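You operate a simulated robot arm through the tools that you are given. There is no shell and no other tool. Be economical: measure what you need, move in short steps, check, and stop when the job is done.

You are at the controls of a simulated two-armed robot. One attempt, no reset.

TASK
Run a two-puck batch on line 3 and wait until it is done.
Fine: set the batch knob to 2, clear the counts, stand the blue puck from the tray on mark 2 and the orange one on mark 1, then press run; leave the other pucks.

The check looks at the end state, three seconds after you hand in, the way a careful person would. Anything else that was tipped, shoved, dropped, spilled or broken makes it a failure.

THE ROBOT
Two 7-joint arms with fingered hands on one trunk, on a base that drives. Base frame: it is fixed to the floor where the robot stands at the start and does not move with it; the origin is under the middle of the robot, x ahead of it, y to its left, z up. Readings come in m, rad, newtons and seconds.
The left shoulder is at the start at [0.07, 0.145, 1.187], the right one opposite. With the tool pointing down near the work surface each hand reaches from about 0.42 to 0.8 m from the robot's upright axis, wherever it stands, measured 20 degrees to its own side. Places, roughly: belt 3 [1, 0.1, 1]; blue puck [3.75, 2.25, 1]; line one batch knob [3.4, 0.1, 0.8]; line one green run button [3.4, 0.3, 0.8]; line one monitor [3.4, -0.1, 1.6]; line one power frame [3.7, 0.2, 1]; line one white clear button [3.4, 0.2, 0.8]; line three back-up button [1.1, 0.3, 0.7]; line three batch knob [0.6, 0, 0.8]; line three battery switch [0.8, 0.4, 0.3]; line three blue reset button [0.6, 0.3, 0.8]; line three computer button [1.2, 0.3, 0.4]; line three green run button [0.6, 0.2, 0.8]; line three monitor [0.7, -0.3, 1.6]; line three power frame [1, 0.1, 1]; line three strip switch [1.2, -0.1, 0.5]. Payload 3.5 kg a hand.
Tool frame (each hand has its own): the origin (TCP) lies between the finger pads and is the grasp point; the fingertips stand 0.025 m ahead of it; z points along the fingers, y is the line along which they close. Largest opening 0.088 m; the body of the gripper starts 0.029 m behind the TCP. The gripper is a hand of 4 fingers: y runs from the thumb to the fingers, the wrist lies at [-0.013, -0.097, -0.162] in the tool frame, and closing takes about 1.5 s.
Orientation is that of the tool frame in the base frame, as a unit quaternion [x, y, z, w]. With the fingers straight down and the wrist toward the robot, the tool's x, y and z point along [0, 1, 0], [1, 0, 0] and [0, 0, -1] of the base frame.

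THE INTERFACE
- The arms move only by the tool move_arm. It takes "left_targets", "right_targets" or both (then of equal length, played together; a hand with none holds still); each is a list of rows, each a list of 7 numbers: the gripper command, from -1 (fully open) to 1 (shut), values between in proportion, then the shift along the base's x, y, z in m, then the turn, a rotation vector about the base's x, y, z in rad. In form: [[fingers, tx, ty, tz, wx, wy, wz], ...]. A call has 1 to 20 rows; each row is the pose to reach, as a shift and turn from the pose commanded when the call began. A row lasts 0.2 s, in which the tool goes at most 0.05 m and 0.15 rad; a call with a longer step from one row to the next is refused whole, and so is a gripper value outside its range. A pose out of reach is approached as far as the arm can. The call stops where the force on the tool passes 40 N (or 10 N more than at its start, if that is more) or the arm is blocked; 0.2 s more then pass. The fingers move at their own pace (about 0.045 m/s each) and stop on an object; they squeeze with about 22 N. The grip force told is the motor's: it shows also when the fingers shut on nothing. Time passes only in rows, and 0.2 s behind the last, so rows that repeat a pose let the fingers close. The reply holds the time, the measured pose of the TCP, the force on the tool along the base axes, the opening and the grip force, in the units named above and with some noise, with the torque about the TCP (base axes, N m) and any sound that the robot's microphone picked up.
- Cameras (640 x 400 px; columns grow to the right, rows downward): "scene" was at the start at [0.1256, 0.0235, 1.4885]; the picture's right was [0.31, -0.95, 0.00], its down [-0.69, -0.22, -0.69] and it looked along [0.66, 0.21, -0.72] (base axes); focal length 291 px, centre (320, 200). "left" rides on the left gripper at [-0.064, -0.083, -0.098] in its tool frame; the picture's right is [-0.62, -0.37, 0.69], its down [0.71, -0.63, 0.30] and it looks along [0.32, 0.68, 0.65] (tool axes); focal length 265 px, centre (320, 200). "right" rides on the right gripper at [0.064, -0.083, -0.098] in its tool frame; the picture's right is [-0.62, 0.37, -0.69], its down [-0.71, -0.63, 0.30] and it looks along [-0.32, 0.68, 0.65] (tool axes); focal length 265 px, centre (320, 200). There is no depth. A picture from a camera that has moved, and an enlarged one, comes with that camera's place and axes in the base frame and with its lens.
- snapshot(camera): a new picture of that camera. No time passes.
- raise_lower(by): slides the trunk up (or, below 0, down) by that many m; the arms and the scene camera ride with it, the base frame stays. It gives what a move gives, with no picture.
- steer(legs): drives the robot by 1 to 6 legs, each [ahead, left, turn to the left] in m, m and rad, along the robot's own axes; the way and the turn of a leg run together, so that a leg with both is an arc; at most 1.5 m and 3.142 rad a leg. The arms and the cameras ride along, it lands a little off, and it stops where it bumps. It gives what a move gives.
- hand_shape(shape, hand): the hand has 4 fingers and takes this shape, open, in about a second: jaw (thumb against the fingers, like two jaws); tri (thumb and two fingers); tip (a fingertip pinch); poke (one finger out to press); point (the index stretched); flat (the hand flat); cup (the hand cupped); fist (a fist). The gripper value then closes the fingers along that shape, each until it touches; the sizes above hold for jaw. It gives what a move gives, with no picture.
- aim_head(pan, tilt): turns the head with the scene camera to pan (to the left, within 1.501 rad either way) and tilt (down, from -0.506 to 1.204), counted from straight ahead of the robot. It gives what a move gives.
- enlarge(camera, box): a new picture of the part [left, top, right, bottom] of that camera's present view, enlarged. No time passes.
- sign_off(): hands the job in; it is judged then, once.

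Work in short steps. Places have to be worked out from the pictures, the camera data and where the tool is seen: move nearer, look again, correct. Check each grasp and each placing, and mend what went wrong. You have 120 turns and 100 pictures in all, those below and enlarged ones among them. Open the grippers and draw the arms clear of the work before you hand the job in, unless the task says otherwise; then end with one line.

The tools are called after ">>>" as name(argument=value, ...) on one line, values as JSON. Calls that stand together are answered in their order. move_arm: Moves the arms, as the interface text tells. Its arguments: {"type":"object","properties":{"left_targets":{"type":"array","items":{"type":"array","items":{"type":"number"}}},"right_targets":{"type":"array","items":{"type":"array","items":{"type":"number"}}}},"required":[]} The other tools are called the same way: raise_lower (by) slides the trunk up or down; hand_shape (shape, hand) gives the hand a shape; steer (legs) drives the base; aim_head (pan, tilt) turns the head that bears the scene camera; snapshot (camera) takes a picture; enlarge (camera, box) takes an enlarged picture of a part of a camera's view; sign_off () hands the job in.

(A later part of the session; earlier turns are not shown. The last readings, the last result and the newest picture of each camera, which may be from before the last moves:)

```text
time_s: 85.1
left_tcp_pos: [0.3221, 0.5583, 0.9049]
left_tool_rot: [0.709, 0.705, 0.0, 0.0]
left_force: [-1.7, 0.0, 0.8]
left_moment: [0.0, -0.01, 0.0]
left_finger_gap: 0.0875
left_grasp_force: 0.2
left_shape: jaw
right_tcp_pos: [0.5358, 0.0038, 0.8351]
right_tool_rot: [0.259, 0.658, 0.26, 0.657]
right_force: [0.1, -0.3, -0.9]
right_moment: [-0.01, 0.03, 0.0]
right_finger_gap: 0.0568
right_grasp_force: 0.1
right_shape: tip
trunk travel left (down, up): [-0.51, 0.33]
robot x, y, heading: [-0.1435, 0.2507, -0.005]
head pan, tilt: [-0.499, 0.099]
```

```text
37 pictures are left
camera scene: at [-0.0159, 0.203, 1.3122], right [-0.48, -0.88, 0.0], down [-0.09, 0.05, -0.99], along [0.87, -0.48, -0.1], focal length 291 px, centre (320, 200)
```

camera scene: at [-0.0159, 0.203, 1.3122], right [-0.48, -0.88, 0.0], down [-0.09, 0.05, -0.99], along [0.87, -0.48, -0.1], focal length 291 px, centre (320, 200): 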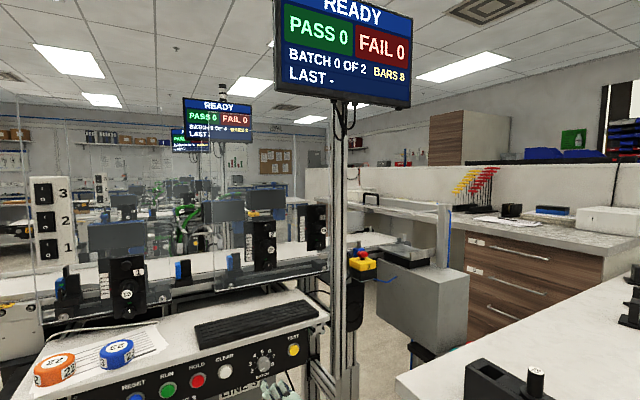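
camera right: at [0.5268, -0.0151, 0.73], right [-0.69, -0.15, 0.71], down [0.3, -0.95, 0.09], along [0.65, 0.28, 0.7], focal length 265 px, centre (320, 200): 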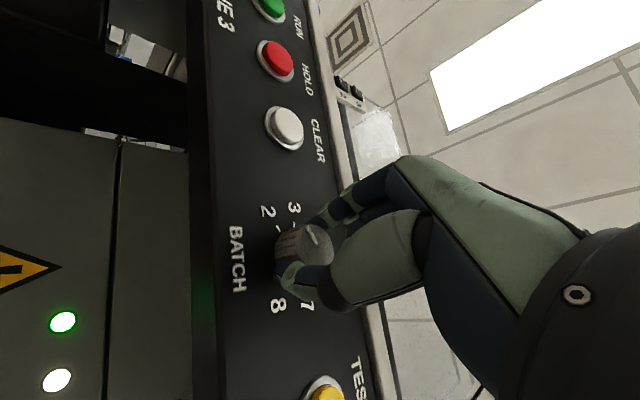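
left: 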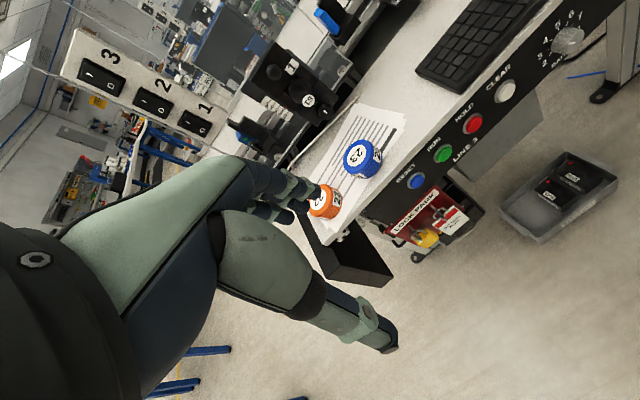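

Batch shows 0 OF 2. Now raise the trunk, and bring the right hand back to fingers-down for picking.

>>> raise_lower(by=0.25)

>>> move_arm(right_targets=[[-1, -0.02, 0, 0.02, 0.053, 0.123, -0.053], [-1, -0.03, 0, 0.04, 0.106, 0.246, -0.107], [-1, -0.03, -0.01, 0.06, 0.16, 0.369, -0.16], [-1, -0.03, -0.02, 0.08, 0.213, 0.492, -0.214], [-1, -0.03, -0.03, 0.09, 0.266, 0.615, -0.267], [-1, -0.03, -0.04, 0.1, 0.319, 0.737, -0.321], [-1, -0.03, -0.05, 0.1, 0.372, 0.86, -0.374], [-1, -0.03, -0.06, 0.1, 0.425, 0.983, -0.428], [-1, -0.03, -0.07, 0.1, 0.478, 1.106, -0.481], [-1, -0.03, -0.08, 0.1, 0.532, 1.229, -0.535], [-1, -0.03, -0.08, 0.1, 0.585, 1.352, -0.588], [-1, -0.03, -0.08, 0.1, 0.638, 1.475, -0.642]])

>>> hand_shape(hand="right", shape="jaw")

>>> aim_head(pan=0.4, tilt=0.65)

>>> snapshot(camera="scene")

```text
time_s: 87.6
left_tcp_pos: [0.3222, 0.5577, 1.1547]
left_tool_rot: [0.709, 0.705, 0.001, 0.0]
left_force: [0.7, -0.2, -0.5]
left_moment: [0.01, 0.0, -0.02]
left_finger_gap: 0.0874
left_grasp_force: 0.1
left_shape: jaw
right_tcp_pos: [0.5353, 0.0038, 1.0866]
right_tool_rot: [0.26, 0.658, 0.26, 0.658]
right_force: [-0.6, 0.6, -0.2]
right_moment: [0.01, -0.02, 0.0]
right_finger_gap: 0.0569
right_grasp_force: 0.0
right_shape: tip
trunk travel left (down, up): [-0.76, 0.08]
robot x, y, heading: [-0.1445, 0.248, -0.002]
head pan, tilt: [-0.499, 0.099]
```

```text
time_s: 90.2
left_tcp_pos: [0.3226, 0.5586, 1.1557]
left_tool_rot: [0.708, 0.706, 0.0, 0.0]
left_force: [-0.5, -0.4, 0.3]
left_moment: [-0.01, -0.02, -0.01]
left_finger_gap: 0.0878
left_grasp_force: 0.1
left_shape: jaw
right_tcp_pos: [0.4446, -0.1246, 1.1599]
right_tool_rot: [0.699, 0.715, 0.008, -0.003]
right_force: [-0.1, 0.3, 0.1]
right_moment: [-0.01, 0.0, 0.01]
right_finger_gap: 0.088
right_grasp_force: 0.1
right_shape: tip
right hand out of reach, approached as far as the arm can: row 3, 4, 5, 6, 8, 9, 10, 11, 12
trunk travel left (down, up): [-0.76, 0.08]
robot x, y, heading: [-0.1447, 0.2481, -0.002]
head pan, tilt: [-0.499, 0.099]
```

```text
time_s: 91.1
left_tcp_pos: [0.3225, 0.5575, 1.1542]
left_tool_rot: [0.709, 0.705, 0.0, 0.0]
left_force: [-0.9, -0.2, 0.2]
left_moment: [-0.02, 0.02, 0.0]
left_finger_gap: 0.0876
left_grasp_force: 0.0
left_shape: jaw
right_tcp_pos: [0.4453, -0.1247, 1.1601]
right_tool_rot: [0.699, 0.715, 0.008, 0.0]
right_force: [-0.7, 0.2, 1.1]
right_moment: [0.04, -0.01, 0.02]
right_finger_gap: 0.0878
right_grasp_force: 0.0
right_shape: jaw
trunk travel left (down, up): [-0.76, 0.08]
robot x, y, heading: [-0.1455, 0.2472, -0.006]
head pan, tilt: [-0.499, 0.099]
```

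```text
time_s: 92.3
left_tcp_pos: [0.323, 0.5582, 1.1547]
left_tool_rot: [0.709, 0.705, 0.0, 0.0]
left_force: [-0.3, 0.5, -0.2]
left_moment: [-0.03, 0.01, 0.0]
left_finger_gap: 0.0876
left_grasp_force: 0.0
left_shape: jaw
right_tcp_pos: [0.4445, -0.1238, 1.1593]
right_tool_rot: [0.699, 0.715, 0.009, 0.0]
right_force: [0.5, 0.3, 0.9]
right_moment: [-0.01, -0.04, 0.0]
right_finger_gap: 0.0877
right_grasp_force: 0.0
right_shape: jaw
trunk travel left (down, up): [-0.76, 0.08]
robot x, y, heading: [-0.1456, 0.2474, -0.005]
head pan, tilt: [0.4, 0.649]
```

```text
36 pictures are left
camera scene: at [-0.0162, 0.2806, 1.5119], right [0.38, -0.92, 0.0], down [-0.56, -0.23, -0.8], along [0.74, 0.31, -0.6], focal length 291 px, centre (320, 200)
```

scene: 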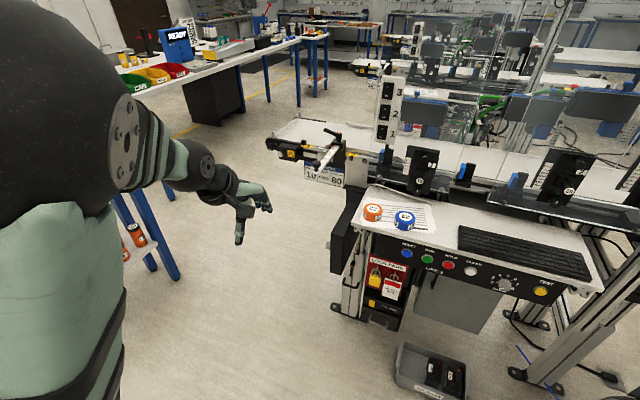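

Zoom on pucks and on the belt entry.

>>> enlarge(camera="scene", box=[330, 170, 458, 250])

>>> enlarge(camera="scene", box=[250, 90, 450, 215])

```text
5.00 times, centred on (394, 210) of scene
camera zoom: at [-0.0162, 0.2806, 1.5119], right [0.38, -0.92, 0.0], down [-0.56, -0.23, -0.8], along [0.74, 0.31, -0.6], focal length 1454 px, centre (-50, 150)
```

zoom: 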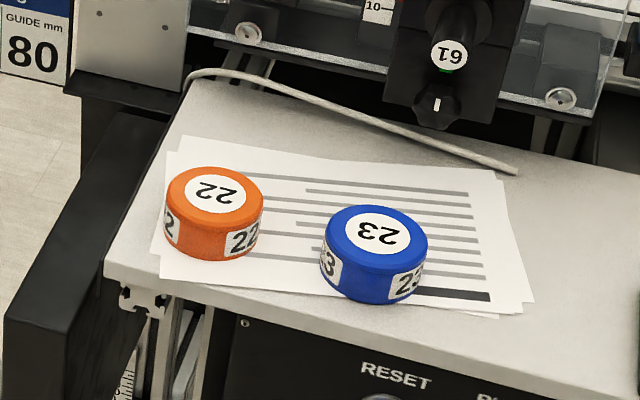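

```text
3.20 times, centred on (350, 152) of scene
camera zoom: at [-0.0162, 0.2806, 1.5119], right [0.38, -0.92, 0.0], down [-0.56, -0.23, -0.8], along [0.74, 0.31, -0.6], focal length 930 px, centre (224, 352)
```

zoom: 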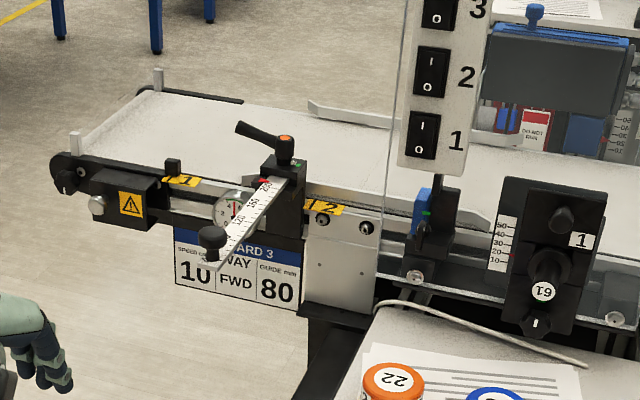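

Estimates: blue ≈ (0.695,0.297), orange ≈ (0.699,0.396), tops ≈0.94; marks at y≈0.70 (1) and 0.54 (2). Drive to the pick position and bring the left hand above the orange puck.

>>> steer(legs=[[0.195, 0.1, 0]])

>>> move_arm(left_targets=[[-1, 0.03, -0.04, 0, 0, 0, 0], [-1, 0.06, -0.08, 0, 0, 0, 0], [-1, 0.09, -0.12, 0, 0, 0, 0], [-1, 0.12, -0.16, 0, 0, 0, 0], [-1, 0.15, -0.2, 0, 0, 0, 0], [-1, 0.17, -0.24, -0.01, 0, 0, 0], [-1, 0.18, -0.26, -0.04, 0, 0, 0], [-1, 0.18, -0.262, -0.08, 0, 0, 0]])

>>> snapshot(camera="left")

>>> aim_head(pan=0.1, tilt=0.8)

>>> snapshot(camera="scene")

```text
time_s: 94.0
left_tcp_pos: [0.5181, 0.6568, 1.1555]
left_tool_rot: [0.709, 0.705, 0.0, 0.0]
left_force: [1.0, 0.3, -0.5]
left_moment: [0.02, -0.02, 0.0]
left_finger_gap: 0.0881
left_grasp_force: 0.0
left_shape: jaw
right_tcp_pos: [0.6395, -0.0257, 1.1603]
right_tool_rot: [0.699, 0.715, 0.009, 0.0]
right_force: [-0.1, -0.3, -0.4]
right_moment: [0.02, 0.0, 0.0]
right_finger_gap: 0.088
right_grasp_force: 0.1
right_shape: jaw
trunk travel left (down, up): [-0.76, 0.08]
robot x, y, heading: [0.0503, 0.3504, -0.006]
head pan, tilt: [0.4, 0.649]
```

```text
time_s: 95.8
left_tcp_pos: [0.7014, 0.3919, 1.0734]
left_tool_rot: [0.711, 0.704, 0.001, -0.001]
left_force: [0.0, 0.1, -0.7]
left_moment: [0.01, 0.04, 0.01]
left_finger_gap: 0.0877
left_grasp_force: 0.0
left_shape: jaw
right_tcp_pos: [0.6426, -0.0251, 1.1598]
right_tool_rot: [0.7, 0.715, 0.007, 0.0]
right_force: [1.1, -0.1, -0.4]
right_moment: [-0.05, 0.01, 0.0]
right_finger_gap: 0.0876
right_grasp_force: 0.0
right_shape: jaw
trunk travel left (down, up): [-0.76, 0.08]
robot x, y, heading: [0.049, 0.3526, -0.006]
head pan, tilt: [0.4, 0.649]
```

```text
33 pictures are left
camera left: at [0.617, 0.3284, 1.1707], right [-0.37, -0.61, -0.69], down [-0.62, 0.72, -0.3], along [0.69, 0.32, -0.65], focal length 265 px, centre (320, 200)
```

left: 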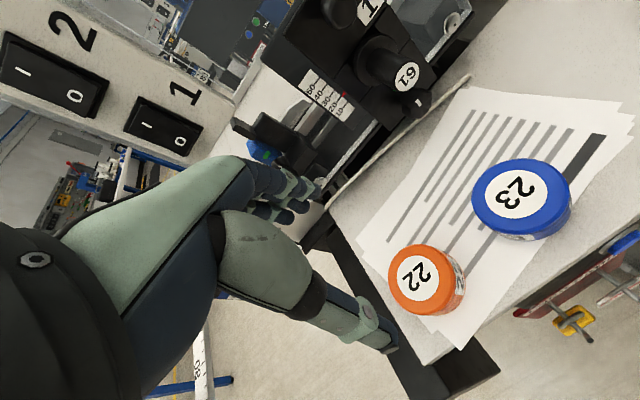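

```text
time_s: 96.6
left_tcp_pos: [0.699, 0.3934, 1.0752]
left_tool_rot: [0.71, 0.705, 0.0, 0.0]
left_force: [-0.4, 0.3, -1.0]
left_moment: [-0.04, 0.0, 0.0]
left_finger_gap: 0.0876
left_grasp_force: 0.0
left_shape: jaw
right_tcp_pos: [0.6408, -0.0249, 1.1597]
right_tool_rot: [0.699, 0.715, 0.009, 0.0]
right_force: [0.4, 0.6, -0.4]
right_moment: [0.0, 0.01, 0.0]
right_finger_gap: 0.0877
right_grasp_force: 0.1
right_shape: jaw
trunk travel left (down, up): [-0.76, 0.08]
robot x, y, heading: [0.0565, 0.3482, -0.005]
head pan, tilt: [0.099, 0.799]
```

```text
32 pictures are left
camera scene: at [0.1805, 0.3548, 1.4993], right [0.09, -1.0, 0.0], down [-0.71, -0.07, -0.7], along [0.69, 0.06, -0.72], focal length 291 px, centre (320, 200)
```

scene: 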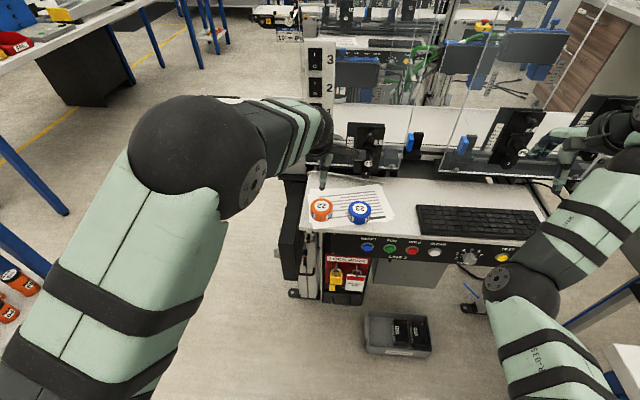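

Orange ≈ (0.703, 0.400). Descend to z≈0.96 and look.

>>> move_arm(left_targets=[[-1, 0.002, 0.004, -0.03, 0, 0, 0], [-1, 0.003, 0.007, -0.07, 0, 0, 0], [-1, 0.003, 0.007, -0.1, 0, 0, 0], [-1, 0.003, 0.007, -0.113, 0, 0, 0]])

>>> snapshot(camera="left")

>>> enlarge(camera="scene", box=[256, 150, 416, 250])

```text
time_s: 97.6
left_tcp_pos: [0.7036, 0.4027, 0.9619]
left_tool_rot: [0.709, 0.705, 0.0, -0.001]
left_force: [0.1, 1.3, -0.8]
left_moment: [0.01, -0.01, 0.03]
left_finger_gap: 0.088
left_grasp_force: 0.0
left_shape: jaw
right_tcp_pos: [0.6414, -0.0247, 1.1598]
right_tool_rot: [0.699, 0.715, 0.008, -0.001]
right_force: [-0.7, 0.5, -0.1]
right_moment: [0.01, 0.02, 0.02]
right_finger_gap: 0.0877
right_grasp_force: 0.1
right_shape: jaw
trunk travel left (down, up): [-0.76, 0.08]
robot x, y, heading: [0.0511, 0.3525, -0.006]
head pan, tilt: [0.099, 0.799]
```

```text
31 pictures are left
camera left: at [0.6202, 0.3385, 1.0597], right [-0.37, -0.62, -0.69], down [-0.62, 0.72, -0.31], along [0.69, 0.32, -0.65], focal length 265 px, centre (320, 200)
```

left: 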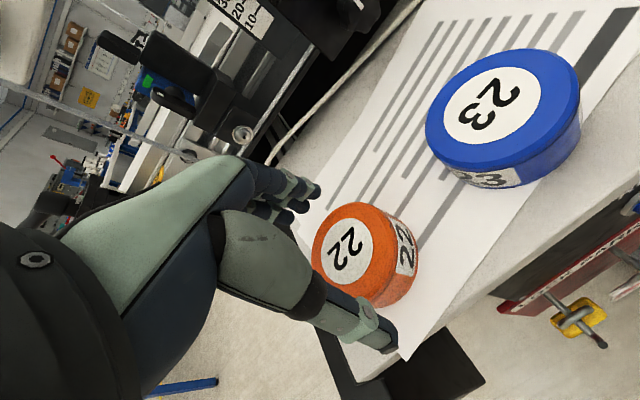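

```text
4.00 times, centred on (336, 200) of scene
camera zoom: at [0.181, 0.3548, 1.4993], right [0.09, -1.0, 0.0], down [-0.71, -0.07, -0.7], along [0.69, 0.06, -0.72], focal length 1163 px, centre (256, 200)
```

zoom: 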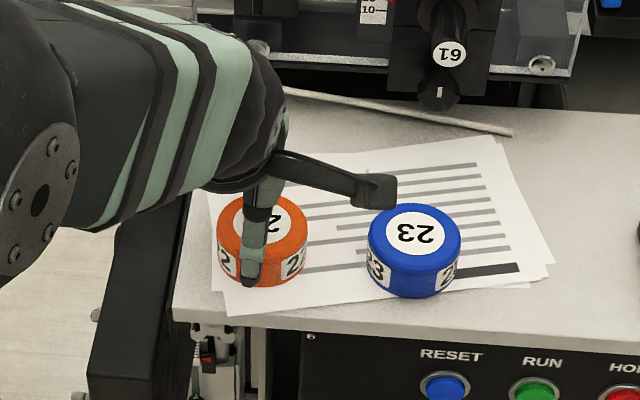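

Shift 8 mm to −y, descend to z≈0.938 and close on the orange puck.

>>> move_arm(left_targets=[[-1, 0, -0.008, 0, 0, 0, 0], [-1, 0, -0.008, -0.01, 0, 0, 0], [-1, 0, -0.008, -0.018, 0, 0, 0], [-1, 0, -0.008, -0.023, 0, 0, 0], [-0.4, 0, -0.008, -0.023, 0, 0, 0], [0.1, 0, -0.008, -0.023, 0, 0, 0], [0.6, 0, -0.008, -0.023, 0, 0, 0], [0.6, 0, -0.008, -0.023, 0, 0, 0], [0.6, 0, -0.008, -0.023, 0, 0, 0]])

>>> snapshot(camera="left")

```text
time_s: 99.6
left_tcp_pos: [0.7033, 0.3949, 0.9388]
left_tool_rot: [0.71, 0.705, 0.001, 0.0]
left_force: [-0.6, -0.1, -0.5]
left_moment: [0.01, 0.01, -0.01]
left_finger_gap: 0.0518
left_grasp_force: 21.7
left_shape: jaw
right_tcp_pos: [0.6405, -0.0248, 1.1596]
right_tool_rot: [0.699, 0.715, 0.008, 0.0]
right_force: [0.1, 0.0, -0.4]
right_moment: [0.01, 0.02, -0.01]
right_finger_gap: 0.0878
right_grasp_force: 0.0
right_shape: jaw
trunk travel left (down, up): [-0.76, 0.08]
robot x, y, heading: [0.0511, 0.3482, -0.005]
head pan, tilt: [0.099, 0.799]
```

```text
29 pictures are left
camera left: at [0.6201, 0.3297, 1.0361], right [-0.37, -0.62, -0.69], down [-0.62, 0.72, -0.3], along [0.69, 0.32, -0.65], focal length 265 px, centre (320, 200)
```

left: 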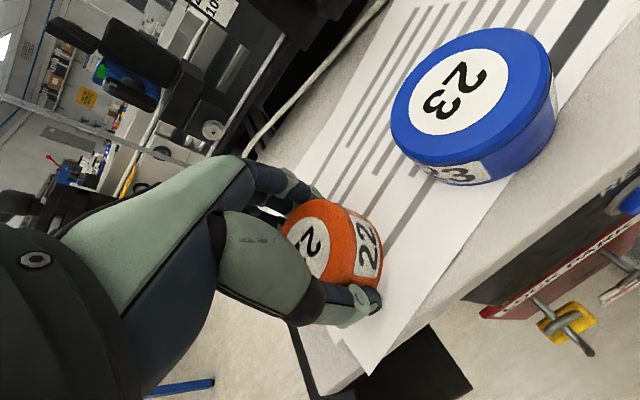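

Gripped (gap 52 mm). Lift and move aside to +y.

>>> move_arm(left_targets=[[0.6, 0, 0, 0.02, 0, 0, 0], [0.6, 0, 0, 0.06, 0, 0, 0], [0.6, 0, 0, 0.1, 0, 0, 0], [0.6, 0, 0, 0.14, 0, 0, 0], [0.6, 0, 0.03, 0.17, 0, 0, 0], [0.6, -0.02, 0.07, 0.18, 0, 0, 0], [0.6, -0.04, 0.11, 0.18, 0, 0, 0], [0.6, -0.06, 0.15, 0.18, 0, 0, 0], [0.6, -0.08, 0.19, 0.18, 0, 0, 0], [0.6, -0.1, 0.22, 0.18, 0, 0, 0]])

>>> snapshot(camera="left")

```text
time_s: 101.8
left_tcp_pos: [0.6003, 0.616, 1.1183]
left_tool_rot: [0.71, 0.704, 0.001, 0.002]
left_force: [-0.6, -0.2, -0.9]
left_moment: [0.03, 0.01, 0.02]
left_finger_gap: 0.0516
left_grasp_force: 21.3
left_shape: jaw
right_tcp_pos: [0.6406, -0.0247, 1.1608]
right_tool_rot: [0.7, 0.714, 0.008, 0.001]
right_force: [0.3, 0.6, -0.6]
right_moment: [-0.01, 0.02, 0.0]
right_finger_gap: 0.0879
right_grasp_force: 0.0
right_shape: jaw
trunk travel left (down, up): [-0.76, 0.08]
robot x, y, heading: [0.0534, 0.3474, -0.007]
head pan, tilt: [0.099, 0.799]
```

```text
28 pictures are left
camera left: at [0.5172, 0.5521, 1.215], right [-0.37, -0.62, -0.69], down [-0.62, 0.72, -0.31], along [0.69, 0.32, -0.65], focal length 265 px, centre (320, 200)
```

left: 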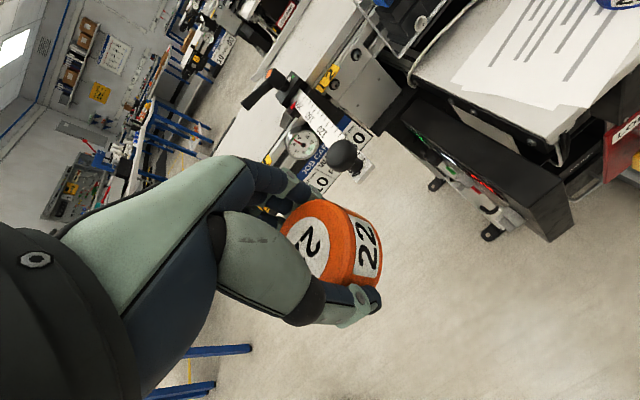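

Held. Now bring the right hand over the blue puck and descend to z≈0.97.

>>> move_arm(right_targets=[[-1, 0.01, 0.045, 0, 0, 0, 0], [-1, 0.02, 0.09, 0, 0, 0, 0], [-1, 0.03, 0.135, 0, 0, 0, 0], [-1, 0.04, 0.18, 0, 0, 0, 0], [-1, 0.05, 0.225, 0, 0, 0, 0], [-1, 0.06, 0.27, 0, 0, 0, 0], [-1, 0.063, 0.31, 0, 0, 0, 0], [-1, 0.063, 0.321, -0.04, 0, 0, 0], [-1, 0.063, 0.321, -0.08, 0, 0, 0], [-1, 0.063, 0.321, -0.12, 0, 0, 0], [-1, 0.063, 0.321, -0.16, 0, 0, 0], [-1, 0.063, 0.321, -0.19, 0, 0, 0]])

>>> snapshot(camera="right")

>>> enlarge(camera="scene", box=[276, 150, 436, 250])

```text
time_s: 104.4
left_tcp_pos: [0.601, 0.6156, 1.117]
left_tool_rot: [0.71, 0.704, 0.0, 0.0]
left_force: [-0.1, 0.0, -1.5]
left_moment: [-0.01, 0.0, -0.01]
left_finger_gap: 0.0514
left_grasp_force: 22.1
left_shape: jaw
right_tcp_pos: [0.5861, 0.0675, 1.018]
right_tool_rot: [0.692, 0.722, 0.017, -0.002]
right_force: [0.0, 0.7, -0.3]
right_moment: [0.02, 0.0, 0.02]
right_finger_gap: 0.0878
right_grasp_force: 0.0
right_shape: jaw
right hand out of reach, approached as far as the arm can: row 1, 2, 3, 4, 5, 6, 7, 8, 9, 10, 11, 12
trunk travel left (down, up): [-0.76, 0.08]
robot x, y, heading: [0.0506, 0.348, -0.005]
head pan, tilt: [0.099, 0.799]
```

```text
27 pictures are left
camera right: at [0.4981, 0.1262, 1.1152], right [0.38, -0.62, 0.68], down [-0.59, -0.73, -0.34], along [0.71, -0.28, -0.65], focal length 265 px, centre (320, 200)
```

right: 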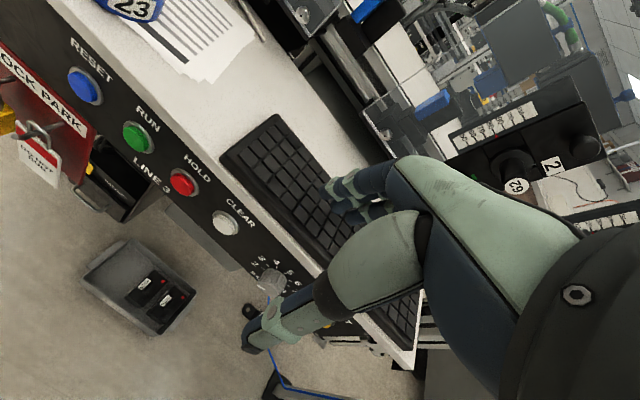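

```text
4.00 times, centred on (356, 200) of scene
camera zoom: at [0.1809, 0.3554, 1.4993], right [0.09, -1.0, 0.0], down [-0.71, -0.07, -0.7], along [0.69, 0.06, -0.72], focal length 1163 px, centre (176, 200)
```

zoom: 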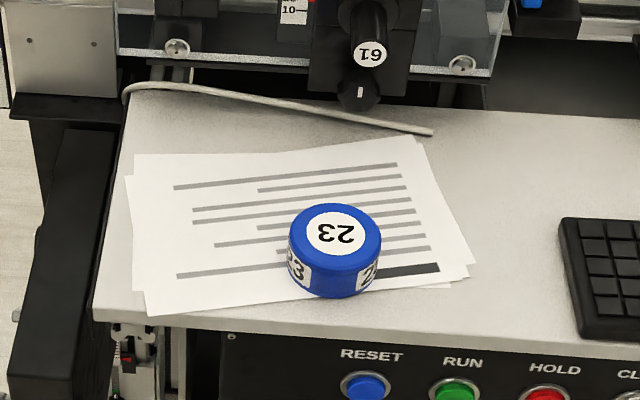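

The right arm can't go that far inward in its present configuration; instead raise it slightly and drive the robot left 0.2 m.

>>> move_arm(right_targets=[[-1, 0, -0.02, 0.04, 0, 0, 0], [-1, 0, -0.05, 0.07, 0, 0, 0], [-1, 0, -0.09, 0.09, 0, 0, 0]])

>>> steer(legs=[[0, 0.22, 0]])

```text
time_s: 105.2
left_tcp_pos: [0.601, 0.6125, 1.1185]
left_tool_rot: [0.71, 0.704, 0.001, 0.0]
left_force: [-0.3, -1.4, -0.7]
left_moment: [-0.01, 0.02, 0.0]
left_finger_gap: 0.0513
left_grasp_force: 22.6
left_shape: jaw
right_tcp_pos: [0.5966, -0.0191, 1.0945]
right_tool_rot: [0.7, 0.714, 0.01, 0.003]
right_force: [-0.9, -0.1, 0.2]
right_moment: [0.01, -0.01, 0.01]
right_finger_gap: 0.0881
right_grasp_force: 0.1
right_shape: jaw
right hand out of reach, approached as far as the arm can: row 2, 3
trunk travel left (down, up): [-0.76, 0.08]
robot x, y, heading: [0.0487, 0.3473, -0.007]
head pan, tilt: [0.099, 0.799]
```

```text
time_s: 106.9
left_tcp_pos: [0.602, 0.8327, 1.1175]
left_tool_rot: [0.71, 0.704, 0.001, 0.0]
left_force: [0.5, 0.0, -0.6]
left_moment: [0.01, 0.0, -0.04]
left_finger_gap: 0.0514
left_grasp_force: 22.3
left_shape: jaw
right_tcp_pos: [0.5971, 0.2013, 1.0933]
right_tool_rot: [0.7, 0.714, 0.01, 0.003]
right_force: [0.4, -0.7, 0.3]
right_moment: [0.01, 0.01, -0.04]
right_finger_gap: 0.088
right_grasp_force: 0.1
right_shape: jaw
trunk travel left (down, up): [-0.76, 0.08]
robot x, y, heading: [0.0506, 0.5702, -0.003]
head pan, tilt: [0.099, 0.799]
```

Move the right hand above blue.

>>> move_arm(right_targets=[[-1, 0.03, 0.02, 0, 0, 0, 0], [-1, 0.06, 0.045, 0, 0, 0, 0], [-1, 0.09, 0.07, -0.01, 0, 0, 0], [-1, 0.107, 0.095, -0.02, 0, 0, 0], [-1, 0.107, 0.095, -0.03, 0, 0, 0]])

>>> snapshot(camera="right")

```text
time_s: 108.1
left_tcp_pos: [0.6028, 0.8347, 1.1175]
left_tool_rot: [0.71, 0.704, 0.0, -0.001]
left_force: [-0.3, 0.0, -1.1]
left_moment: [0.01, 0.0, -0.05]
left_finger_gap: 0.0514
left_grasp_force: 22.0
left_shape: jaw
right_tcp_pos: [0.651, 0.2403, 1.0541]
right_tool_rot: [0.691, 0.723, 0.021, 0.001]
right_force: [0.2, 0.6, -0.5]
right_moment: [0.02, -0.03, -0.03]
right_finger_gap: 0.0878
right_grasp_force: 0.0
right_shape: jaw
right hand out of reach, approached as far as the arm can: row 2, 3, 4, 5
trunk travel left (down, up): [-0.76, 0.08]
robot x, y, heading: [0.0496, 0.5641, -0.005]
head pan, tilt: [0.099, 0.799]
```

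```text
25 pictures are left
camera right: at [0.5618, 0.2976, 1.1518], right [0.37, -0.62, 0.69], down [-0.59, -0.73, -0.34], along [0.72, -0.27, -0.64], focal length 265 px, centre (320, 200)
```

right: 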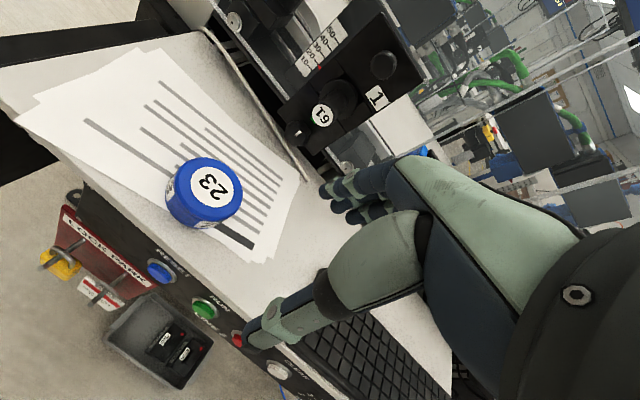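

The solution wants positive yaw; the puck is round, so let the hand yaw +0.45 while approaching (x 0.704, y 0.296).

>>> move_arm(right_targets=[[-1, 0.01, 0.01, 0, 0, 0, 0.13], [-1, 0.02, 0.02, 0, 0, 0, 0.26], [-1, 0.03, 0.03, 0, 0, 0, 0.39], [-1, 0.04, 0.04, 0, 0, 0, 0.45], [-1, 0.053, 0.055, 0, 0, 0, 0.45], [-1, 0.053, 0.055, 0, 0, 0, 0.45]])

```text
time_s: 109.5
left_tcp_pos: [0.6029, 0.8336, 1.1185]
left_tool_rot: [0.71, 0.704, 0.0, 0.0]
left_force: [0.7, -0.1, -1.4]
left_moment: [-0.03, -0.01, 0.03]
left_finger_gap: 0.0515
left_grasp_force: 22.2
left_shape: jaw
right_tcp_pos: [0.7063, 0.2931, 1.0541]
right_tool_rot: [0.522, 0.853, 0.012, 0.002]
right_force: [0.7, 0.4, 0.0]
right_moment: [-0.01, -0.02, 0.01]
right_finger_gap: 0.088
right_grasp_force: 0.1
right_shape: jaw
trunk travel left (down, up): [-0.76, 0.08]
robot x, y, heading: [0.0537, 0.5675, -0.006]
head pan, tilt: [0.099, 0.799]
```

It reaches. Blue from that picture ≈ (0.702, 0.298). Descend to z≈0.965 and look.

>>> move_arm(right_targets=[[-1, -0.002, 0.003, -0.03, 0, 0, 0], [-1, -0.003, 0.005, -0.06, 0, 0, 0], [-1, -0.003, 0.005, -0.088, 0, 0, 0]])

>>> snapshot(camera="right")

>>> aim_head(pan=-0.4, tilt=0.8)

>>> snapshot(camera="scene")

```text
time_s: 110.3
left_tcp_pos: [0.6027, 0.8352, 1.1177]
left_tool_rot: [0.71, 0.705, 0.0, 0.0]
left_force: [-0.3, 0.4, -1.7]
left_moment: [-0.03, 0.01, 0.0]
left_finger_gap: 0.0517
left_grasp_force: 22.2
left_shape: jaw
right_tcp_pos: [0.7022, 0.2987, 0.9654]
right_tool_rot: [0.523, 0.852, 0.011, 0.002]
right_force: [-0.5, 0.2, 0.4]
right_moment: [-0.01, -0.01, 0.0]
right_finger_gap: 0.088
right_grasp_force: 0.1
right_shape: jaw
trunk travel left (down, up): [-0.76, 0.08]
robot x, y, heading: [0.053, 0.5695, -0.001]
head pan, tilt: [0.099, 0.799]
```

```text
24 pictures are left
camera right: at [0.5984, 0.3177, 1.0626], right [0.6, -0.4, 0.7], down [-0.23, -0.92, -0.32], along [0.77, 0.03, -0.64], focal length 265 px, centre (320, 200)
```

right: 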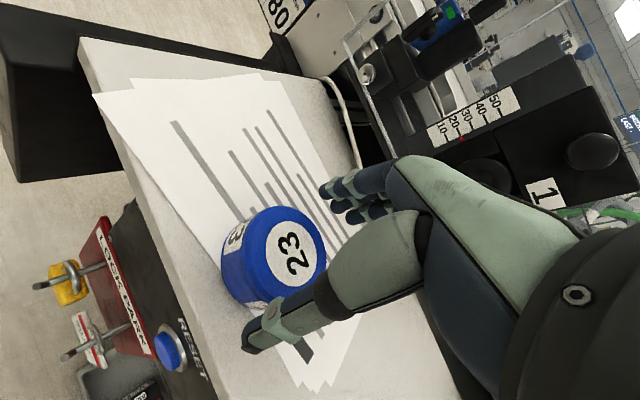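

```text
time_s: 111.2
left_tcp_pos: [0.6034, 0.8347, 1.1183]
left_tool_rot: [0.709, 0.705, 0.0, -0.001]
left_force: [0.6, 0.1, -0.8]
left_moment: [-0.03, -0.01, -0.01]
left_finger_gap: 0.0515
left_grasp_force: 21.8
left_shape: jaw
right_tcp_pos: [0.7029, 0.3002, 0.9662]
right_tool_rot: [0.523, 0.852, 0.01, 0.001]
right_force: [0.0, -0.2, -0.3]
right_moment: [-0.02, 0.01, 0.01]
right_finger_gap: 0.0879
right_grasp_force: 0.0
right_shape: jaw
trunk travel left (down, up): [-0.76, 0.08]
robot x, y, heading: [0.0509, 0.5685, -0.006]
head pan, tilt: [-0.4, 0.799]
```

```text
23 pictures are left
camera scene: at [0.176, 0.5349, 1.4993], right [-0.39, -0.92, 0.0], down [-0.66, 0.28, -0.7], along [0.64, -0.27, -0.72], focal length 291 px, centre (320, 200)
```

scene: 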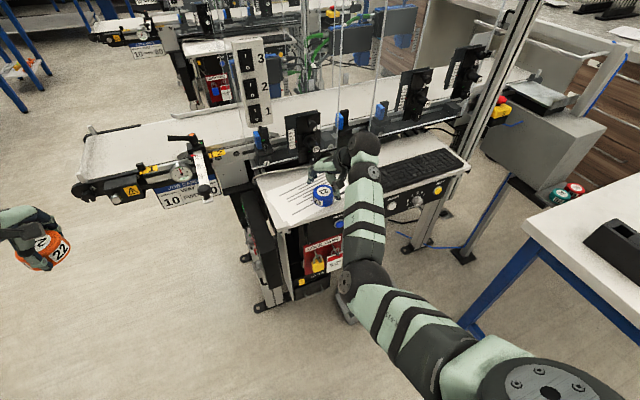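

Alignment within 3 mm. Descend to z 0.939 and close.

>>> move_arm(right_targets=[[-1, -0.002, 0, -0.01, 0, 0, 0], [-1, -0.003, 0, -0.02, 0, 0, 0], [-1, -0.003, 0, -0.026, 0, 0, 0], [-0.4, -0.003, 0, -0.026, 0, 0, 0], [0.1, -0.003, 0, -0.026, 0, 0, 0], [0.6, -0.003, 0, -0.026, 0, 0, 0], [0.6, -0.003, 0, -0.026, 0, 0, 0], [0.6, -0.003, 0, -0.026, 0, 0, 0], [0.6, -0.003, 0, -0.006, 0, 0, 0], [0.6, -0.003, 0, 0.03, 0, 0, 0], [0.6, -0.003, 0, 0.07, 0, 0, 0], [0.6, -0.003, 0, 0.11, 0, 0, 0], [0.6, -0.003, 0, 0.15, 0, 0, 0]])

>>> snapshot(camera="right")

```text
time_s: 114.0
left_tcp_pos: [0.6017, 0.8342, 1.1183]
left_tool_rot: [0.71, 0.705, 0.0, 0.0]
left_force: [-0.7, 0.1, -0.9]
left_moment: [0.02, -0.03, 0.0]
left_finger_gap: 0.0514
left_grasp_force: 21.8
left_shape: jaw
right_tcp_pos: [0.7001, 0.2991, 1.1183]
right_tool_rot: [0.523, 0.852, 0.01, 0.001]
right_force: [0.4, 0.4, -0.6]
right_moment: [0.01, -0.04, -0.01]
right_finger_gap: 0.0531
right_grasp_force: 22.0
right_shape: jaw
trunk travel left (down, up): [-0.76, 0.08]
robot x, y, heading: [0.0561, 0.5648, -0.003]
head pan, tilt: [-0.4, 0.799]
```

```text
22 pictures are left
camera right: at [0.5951, 0.3188, 1.2152], right [0.6, -0.4, 0.69], down [-0.23, -0.92, -0.32], along [0.77, 0.03, -0.64], focal length 265 px, centre (320, 200)
```

right: 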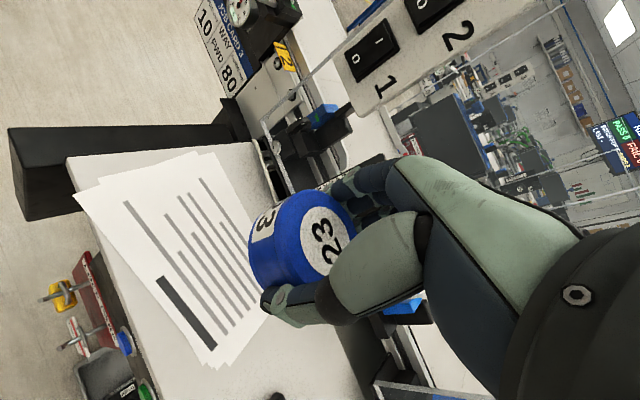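

Both held. Raise the trunk 0.08, drive left first, then ahead, to stand left of the belt entry.

>>> raise_lower(by=0.078)

>>> steer(legs=[[0, 0.28, 0], [0.28, 0, 0]])

>>> aim_head(pan=-0.3, tilt=0.75)

>>> snapshot(camera="scene")

>>> snapshot(camera="right")

```text
time_s: 115.2
left_tcp_pos: [0.6027, 0.8355, 1.194]
left_tool_rot: [0.71, 0.705, 0.0, 0.0]
left_force: [0.3, 0.0, -0.6]
left_moment: [-0.03, -0.01, -0.04]
left_finger_gap: 0.0513
left_grasp_force: 22.2
left_shape: jaw
right_tcp_pos: [0.7008, 0.2998, 1.196]
right_tool_rot: [0.523, 0.852, 0.011, 0.001]
right_force: [-0.4, 0.4, -1.4]
right_moment: [-0.01, -0.02, -0.01]
right_finger_gap: 0.0531
right_grasp_force: 22.3
right_shape: jaw
trunk travel left (down, up): [-0.838, 0.002]
robot x, y, heading: [0.0519, 0.5663, -0.009]
head pan, tilt: [-0.4, 0.799]
```

```text
time_s: 118.7
left_tcp_pos: [0.8762, 1.1171, 1.1959]
left_tool_rot: [0.709, 0.705, 0.001, 0.001]
left_force: [-0.4, -0.5, -0.5]
left_moment: [-0.01, 0.01, 0.01]
left_finger_gap: 0.0513
left_grasp_force: 21.8
left_shape: jaw
right_tcp_pos: [0.9764, 0.5833, 1.1962]
right_tool_rot: [0.522, 0.853, 0.011, 0.003]
right_force: [-0.2, -0.1, -0.3]
right_moment: [-0.01, 0.03, -0.03]
right_finger_gap: 0.053
right_grasp_force: 21.8
right_shape: jaw
trunk travel left (down, up): [-0.838, 0.002]
robot x, y, heading: [0.3272, 0.8459, -0.002]
head pan, tilt: [-0.4, 0.799]
```

```text
time_s: 119.4
left_tcp_pos: [0.8788, 1.1167, 1.1962]
left_tool_rot: [0.709, 0.706, -0.001, 0.001]
left_force: [-0.3, 0.2, -1.2]
left_moment: [-0.05, -0.02, 0.02]
left_finger_gap: 0.0512
left_grasp_force: 22.2
left_shape: jaw
right_tcp_pos: [0.9782, 0.5817, 1.1961]
right_tool_rot: [0.522, 0.853, 0.01, 0.002]
right_force: [-0.3, 0.4, -0.9]
right_moment: [0.03, 0.0, -0.02]
right_finger_gap: 0.0536
right_grasp_force: 22.1
right_shape: jaw
trunk travel left (down, up): [-0.838, 0.002]
robot x, y, heading: [0.3297, 0.8488, -0.003]
head pan, tilt: [-0.3, 0.75]
```

```text
21 pictures are left
camera scene: at [0.4581, 0.8223, 1.5812], right [-0.3, -0.95, 0.0], down [-0.65, 0.2, -0.73], along [0.7, -0.22, -0.68], focal length 291 px, centre (320, 200)
```

scene: 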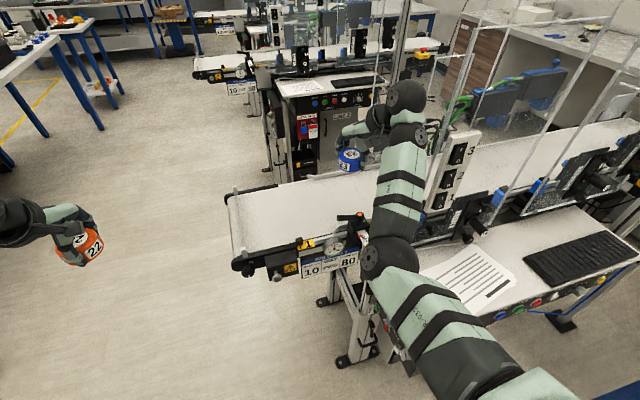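

```text
20 pictures are left
camera right: at [0.8735, 0.6006, 1.2927], right [0.6, -0.4, 0.69], down [-0.23, -0.92, -0.32], along [0.77, 0.03, -0.64], focal length 265 px, centre (320, 200)
```

right: 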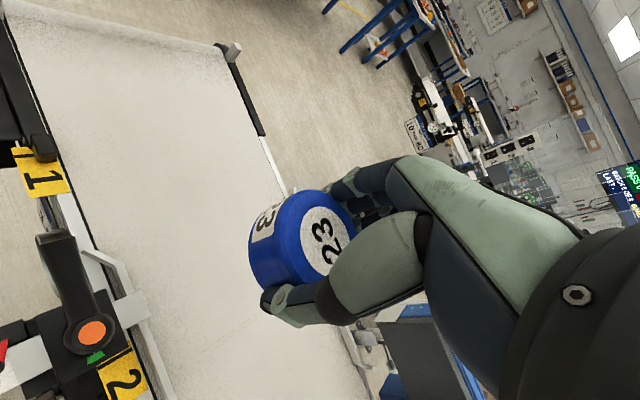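

Marks at y≈0.721 (1) and y≈0.541 (2), belt x 0.926–1.15 (centre ≈1.038). Read the job card/guide scale once.

>>> enlarge(camera="scene", box=[270, 195, 390, 285])

>>> enlarge(camera="right", box=[0, 130, 240, 400])

```text
4.44 times, centred on (330, 240) of scene
camera zoom: at [0.4581, 0.8223, 1.5812], right [-0.3, -0.95, 0.0], down [-0.65, 0.2, -0.73], along [0.7, -0.22, -0.68], focal length 1292 px, centre (276, 22)
```

zoom: 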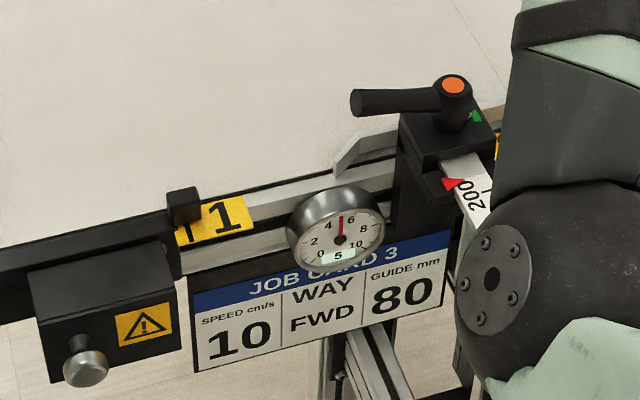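

```text
1.48 times, centred on (120, 265) of right
camera zoom: at [0.8735, 0.6006, 1.2927], right [0.6, -0.4, 0.69], down [-0.23, -0.92, -0.32], along [0.77, 0.03, -0.64], focal length 393 px, centre (616, 104)
```

zoom: 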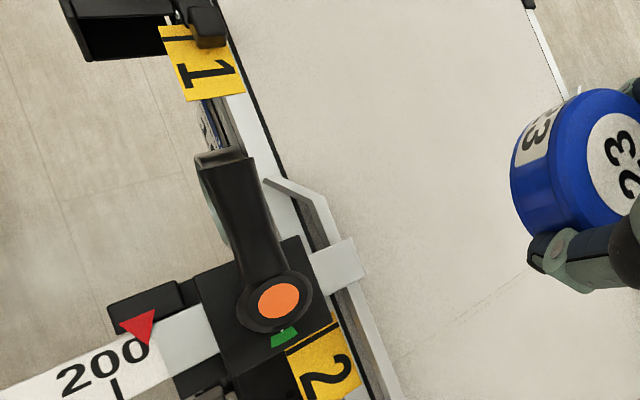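

Guide/speed aren't part of the asked steps; leave them. Move blue over mark 2 at (1.038, 0.551) and lower to z≈1.06.

>>> move_arm(right_targets=[[0.6, 0.02, -0.01, -0.02, 0, 0, 0], [0.6, 0.04, -0.02, -0.05, 0, 0, 0], [0.6, 0.06, -0.031, -0.08, 0, 0, 0], [0.6, 0.06, -0.031, -0.11, 0, 0, 0], [0.6, 0.06, -0.031, -0.136, 0, 0, 0]])

>>> snapshot(camera="right")

```text
time_s: 120.6
left_tcp_pos: [0.8785, 1.1176, 1.1956]
left_tool_rot: [0.708, 0.706, -0.001, -0.001]
left_force: [-0.1, 0.1, -0.2]
left_moment: [0.02, 0.01, 0.0]
left_finger_gap: 0.0516
left_grasp_force: 22.2
left_shape: jaw
right_tcp_pos: [1.0378, 0.5554, 1.06]
right_tool_rot: [0.522, 0.853, 0.01, 0.002]
right_force: [0.3, -0.5, -0.7]
right_moment: [0.02, 0.01, 0.01]
right_finger_gap: 0.0524
right_grasp_force: 22.0
right_shape: jaw
right hand out of reach, approached as far as the arm can: row 2, 3
trunk travel left (down, up): [-0.838, 0.002]
robot x, y, heading: [0.3274, 0.8502, 0.002]
head pan, tilt: [-0.3, 0.75]
```

```text
17 pictures are left
camera right: at [0.9339, 0.5724, 1.1572], right [0.6, -0.39, 0.7], down [-0.23, -0.92, -0.32], along [0.77, 0.03, -0.64], focal length 265 px, centre (320, 200)
```

right: 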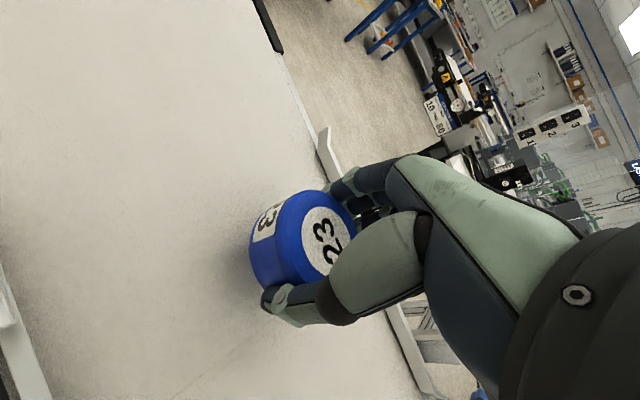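

Lower in 5 mm rows to ~1.03 and read the force.

>>> move_arm(right_targets=[[0.6, 0, -0.002, -0.01, 0, 0, 0], [0.6, 0, -0.003, -0.02, 0, 0, 0], [0.6, 0, -0.003, -0.025, 0, 0, 0], [0.6, 0, -0.003, -0.029, 0, 0, 0]])

```text
time_s: 121.6
left_tcp_pos: [0.8789, 1.1164, 1.196]
left_tool_rot: [0.709, 0.706, 0.0, 0.0]
left_force: [0.4, 0.1, -0.8]
left_moment: [-0.01, -0.01, 0.01]
left_finger_gap: 0.0513
left_grasp_force: 21.6
left_shape: jaw
right_tcp_pos: [1.039, 0.5489, 1.0301]
right_tool_rot: [0.522, 0.853, 0.011, 0.001]
right_force: [0.3, -0.4, -1.1]
right_moment: [-0.02, -0.03, -0.02]
right_finger_gap: 0.0527
right_grasp_force: 21.8
right_shape: jaw
trunk travel left (down, up): [-0.838, 0.002]
robot x, y, heading: [0.3307, 0.8466, -0.001]
head pan, tilt: [-0.3, 0.75]
```

>>> move_arm(right_targets=[[0.6, 0, 0, -0.003, 0, 0, 0], [0.6, 0, 0, -0.006, 0, 0, 0], [0.6, 0, 0, -0.008, 0, 0, 0]])

>>> snapshot(camera="right")

```text
time_s: 122.4
left_tcp_pos: [0.8766, 1.1186, 1.1963]
left_tool_rot: [0.709, 0.706, -0.001, 0.001]
left_force: [-0.4, -0.7, -0.4]
left_moment: [-0.03, -0.02, -0.01]
left_finger_gap: 0.0516
left_grasp_force: 22.0
left_shape: jaw
right_tcp_pos: [1.0377, 0.5503, 1.028]
right_tool_rot: [0.522, 0.853, 0.012, 0.007]
right_force: [2.9, 0.1, 19.4]
right_moment: [-0.03, -0.09, 0.02]
right_finger_gap: 0.0525
right_grasp_force: 22.1
right_shape: jaw
trunk travel left (down, up): [-0.838, 0.002]
robot x, y, heading: [0.3285, 0.8469, -0.003]
head pan, tilt: [-0.3, 0.75]
```

```text
16 pictures are left
camera right: at [0.932, 0.5679, 1.1241], right [0.59, -0.39, 0.7], down [-0.23, -0.92, -0.32], along [0.77, 0.03, -0.64], focal length 265 px, centre (320, 200)
```

right: 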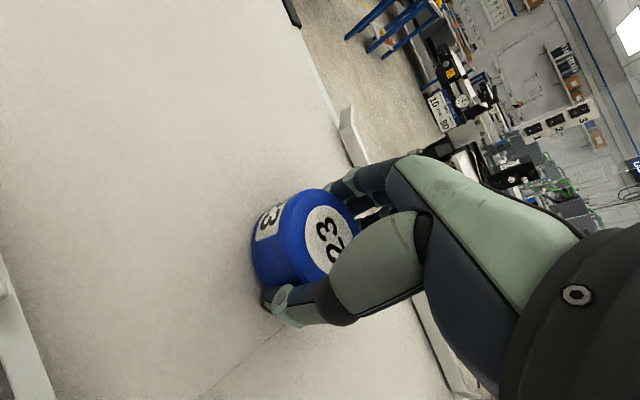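

Contact. Ease up 5 mm of command, open, and lift away.

>>> move_arm(right_targets=[[0.6, 0, 0, 0.001, 0, 0, 0], [0.3, 0, 0, 0.001, 0, 0, 0], [-0.1, 0, 0, 0.001, 0, 0, 0], [-0.6, 0, 0, 0.001, 0, 0, 0], [-1, 0, 0, 0.001, 0, 0, 0], [-1, 0, 0, 0.001, 0, 0, 0], [-1, 0, 0, 0.02, 0, 0, 0], [-1, 0, 0, 0.05, 0, 0, 0], [-1, 0, 0, 0.09, 0, 0, 0], [-1, 0, 0, 0.13, 0, 0, 0], [-1, -0.02, 0, 0.17, 0, 0, 0]])

>>> snapshot(camera="right")

```text
time_s: 124.8
left_tcp_pos: [0.8773, 1.1177, 1.196]
left_tool_rot: [0.708, 0.706, 0.0, 0.001]
left_force: [0.0, 1.4, -1.0]
left_moment: [-0.01, -0.02, 0.0]
left_finger_gap: 0.051
left_grasp_force: 22.0
left_shape: jaw
right_tcp_pos: [1.0168, 0.5485, 1.1926]
right_tool_rot: [0.522, 0.853, 0.01, 0.002]
right_force: [0.1, -0.1, -0.1]
right_moment: [0.0, -0.02, 0.03]
right_finger_gap: 0.0875
right_grasp_force: 0.1
right_shape: jaw
trunk travel left (down, up): [-0.838, 0.002]
robot x, y, heading: [0.3339, 0.8461, -0.003]
head pan, tilt: [-0.3, 0.75]
```

```text
15 pictures are left
camera right: at [0.9116, 0.5667, 1.2895], right [0.6, -0.39, 0.7], down [-0.23, -0.92, -0.32], along [0.77, 0.03, -0.64], focal length 265 px, centre (320, 200)
```

right: 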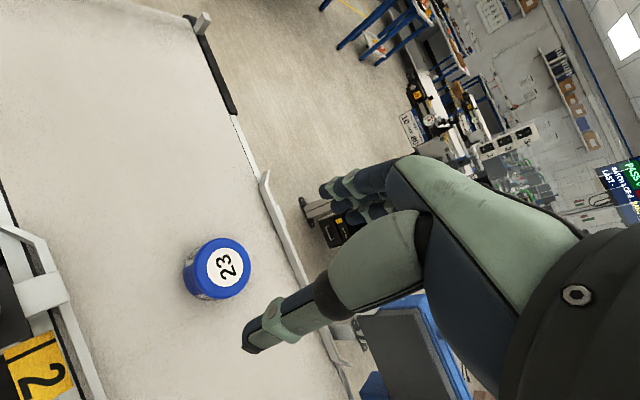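

Blue stands at about (1.045, 0.550), aligned with mark 2. Retract the right hand, and bring the left (orange) toward mark 1 with some negative yaw.

>>> move_arm(right_targets=[[-1, -0.04, -0.01, 0, 0, 0, 0], [-1, -0.08, -0.02, 0, 0, 0, 0], [-1, -0.12, -0.03, 0, 0, 0, 0], [-1, -0.16, -0.04, 0, 0, 0, 0], [-1, -0.2, -0.05, 0, 0, 0, 0], [-1, -0.23, -0.06, 0, 0, 0, 0]])

>>> move_arm(left_targets=[[0.6, 0.02, -0.04, 0, 0, 0, -0.08], [0.6, 0.04, -0.08, 0, 0, 0, -0.16], [0.6, 0.06, -0.12, 0, 0, 0, -0.24], [0.6, 0.08, -0.16, 0, 0, 0, -0.32], [0.6, 0.1, -0.2, 0, 0, 0, -0.4], [0.6, 0.12, -0.24, 0, 0, 0, -0.45], [0.6, 0.13, -0.28, 0, 0, 0, -0.45], [0.6, 0.14, -0.32, 0, 0, 0, -0.45], [0.6, 0.15, -0.36, 0, 0, 0, -0.45], [0.6, 0.16, -0.384, 0, 0, 0, -0.45], [0.6, 0.16, -0.384, -0.04, 0, 0, -0.45], [0.6, 0.16, -0.384, -0.08, 0, 0, -0.45]])

>>> snapshot(camera="left")

```text
time_s: 126.4
left_tcp_pos: [0.8834, 1.1434, 1.19]
left_tool_rot: [0.693, 0.721, -0.006, -0.001]
left_force: [-1.2, -1.0, 0.2]
left_moment: [0.03, -0.03, 0.0]
left_finger_gap: 0.0512
left_grasp_force: 22.1
left_shape: jaw
right_tcp_pos: [0.9771, 0.4836, 1.2069]
right_tool_rot: [0.488, 0.873, -0.001, -0.004]
right_force: [0.6, -0.5, -0.5]
right_moment: [0.0, -0.03, 0.0]
right_finger_gap: 0.0876
right_grasp_force: 0.0
right_shape: jaw
right hand out of reach, approached as far as the arm can: row 1, 2, 3, 4, 5, 6
trunk travel left (down, up): [-0.838, 0.002]
robot x, y, heading: [0.3334, 0.8413, 0.042]
head pan, tilt: [-0.3, 0.75]
stopped in row 6 (right hand): the arm was blocked; the commanded pose is now the measured one
```

```text
time_s: 129.2
left_tcp_pos: [1.0231, 0.7799, 1.1183]
left_tool_rot: [0.836, 0.549, -0.004, 0.004]
left_force: [0.5, 0.0, 0.2]
left_moment: [-0.02, -0.03, 0.01]
left_finger_gap: 0.0508
left_grasp_force: 22.0
left_shape: jaw
left hand out of reach, approached as far as the arm can: row 9, 10, 11, 12
right_tcp_pos: [0.9763, 0.4858, 1.2098]
right_tool_rot: [0.485, 0.875, 0.001, -0.002]
right_force: [-0.8, 0.0, -0.1]
right_moment: [-0.01, 0.0, 0.0]
right_finger_gap: 0.0878
right_grasp_force: 0.1
right_shape: jaw
trunk travel left (down, up): [-0.838, 0.002]
robot x, y, heading: [0.3359, 0.8469, 0.046]
head pan, tilt: [-0.3, 0.75]
stopped in row 12 (left hand): the arm was blocked; the commanded pose is now the measured one
```

```text
14 pictures are left
camera left: at [0.9214, 0.7545, 1.2159], right [-0.59, -0.43, -0.69], down [-0.3, 0.9, -0.31], along [0.75, 0.02, -0.66], focal length 265 px, centre (320, 200)
```

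left: 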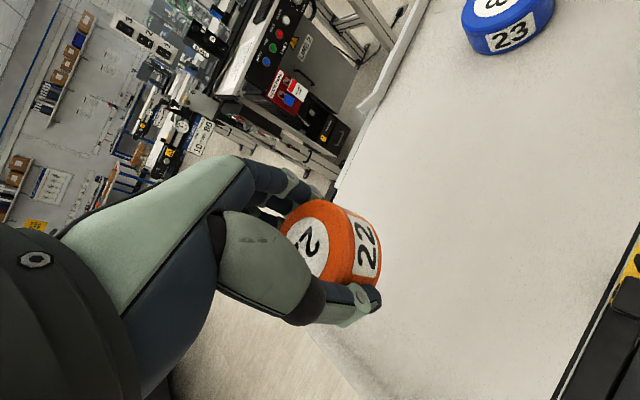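

The right arm was blocked by something and the robot rotated 0.045. Check the scene before moving more.

>>> snapshot(camera="scene")

```text
13 pictures are left
camera scene: at [0.4777, 0.832, 1.5802], right [-0.25, -0.97, 0.01], down [-0.67, 0.17, -0.73], along [0.7, -0.19, -0.69], focal length 291 px, centre (320, 200)
```

scene: 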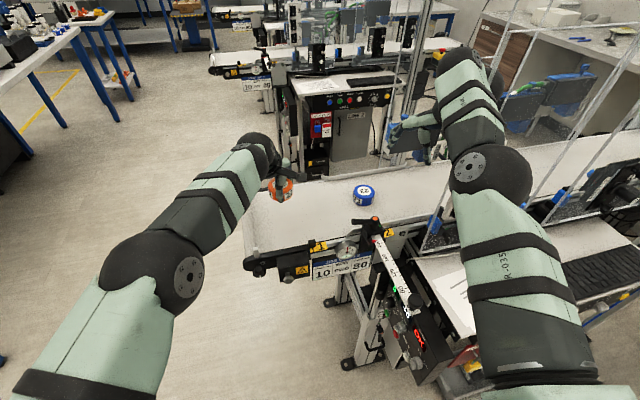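

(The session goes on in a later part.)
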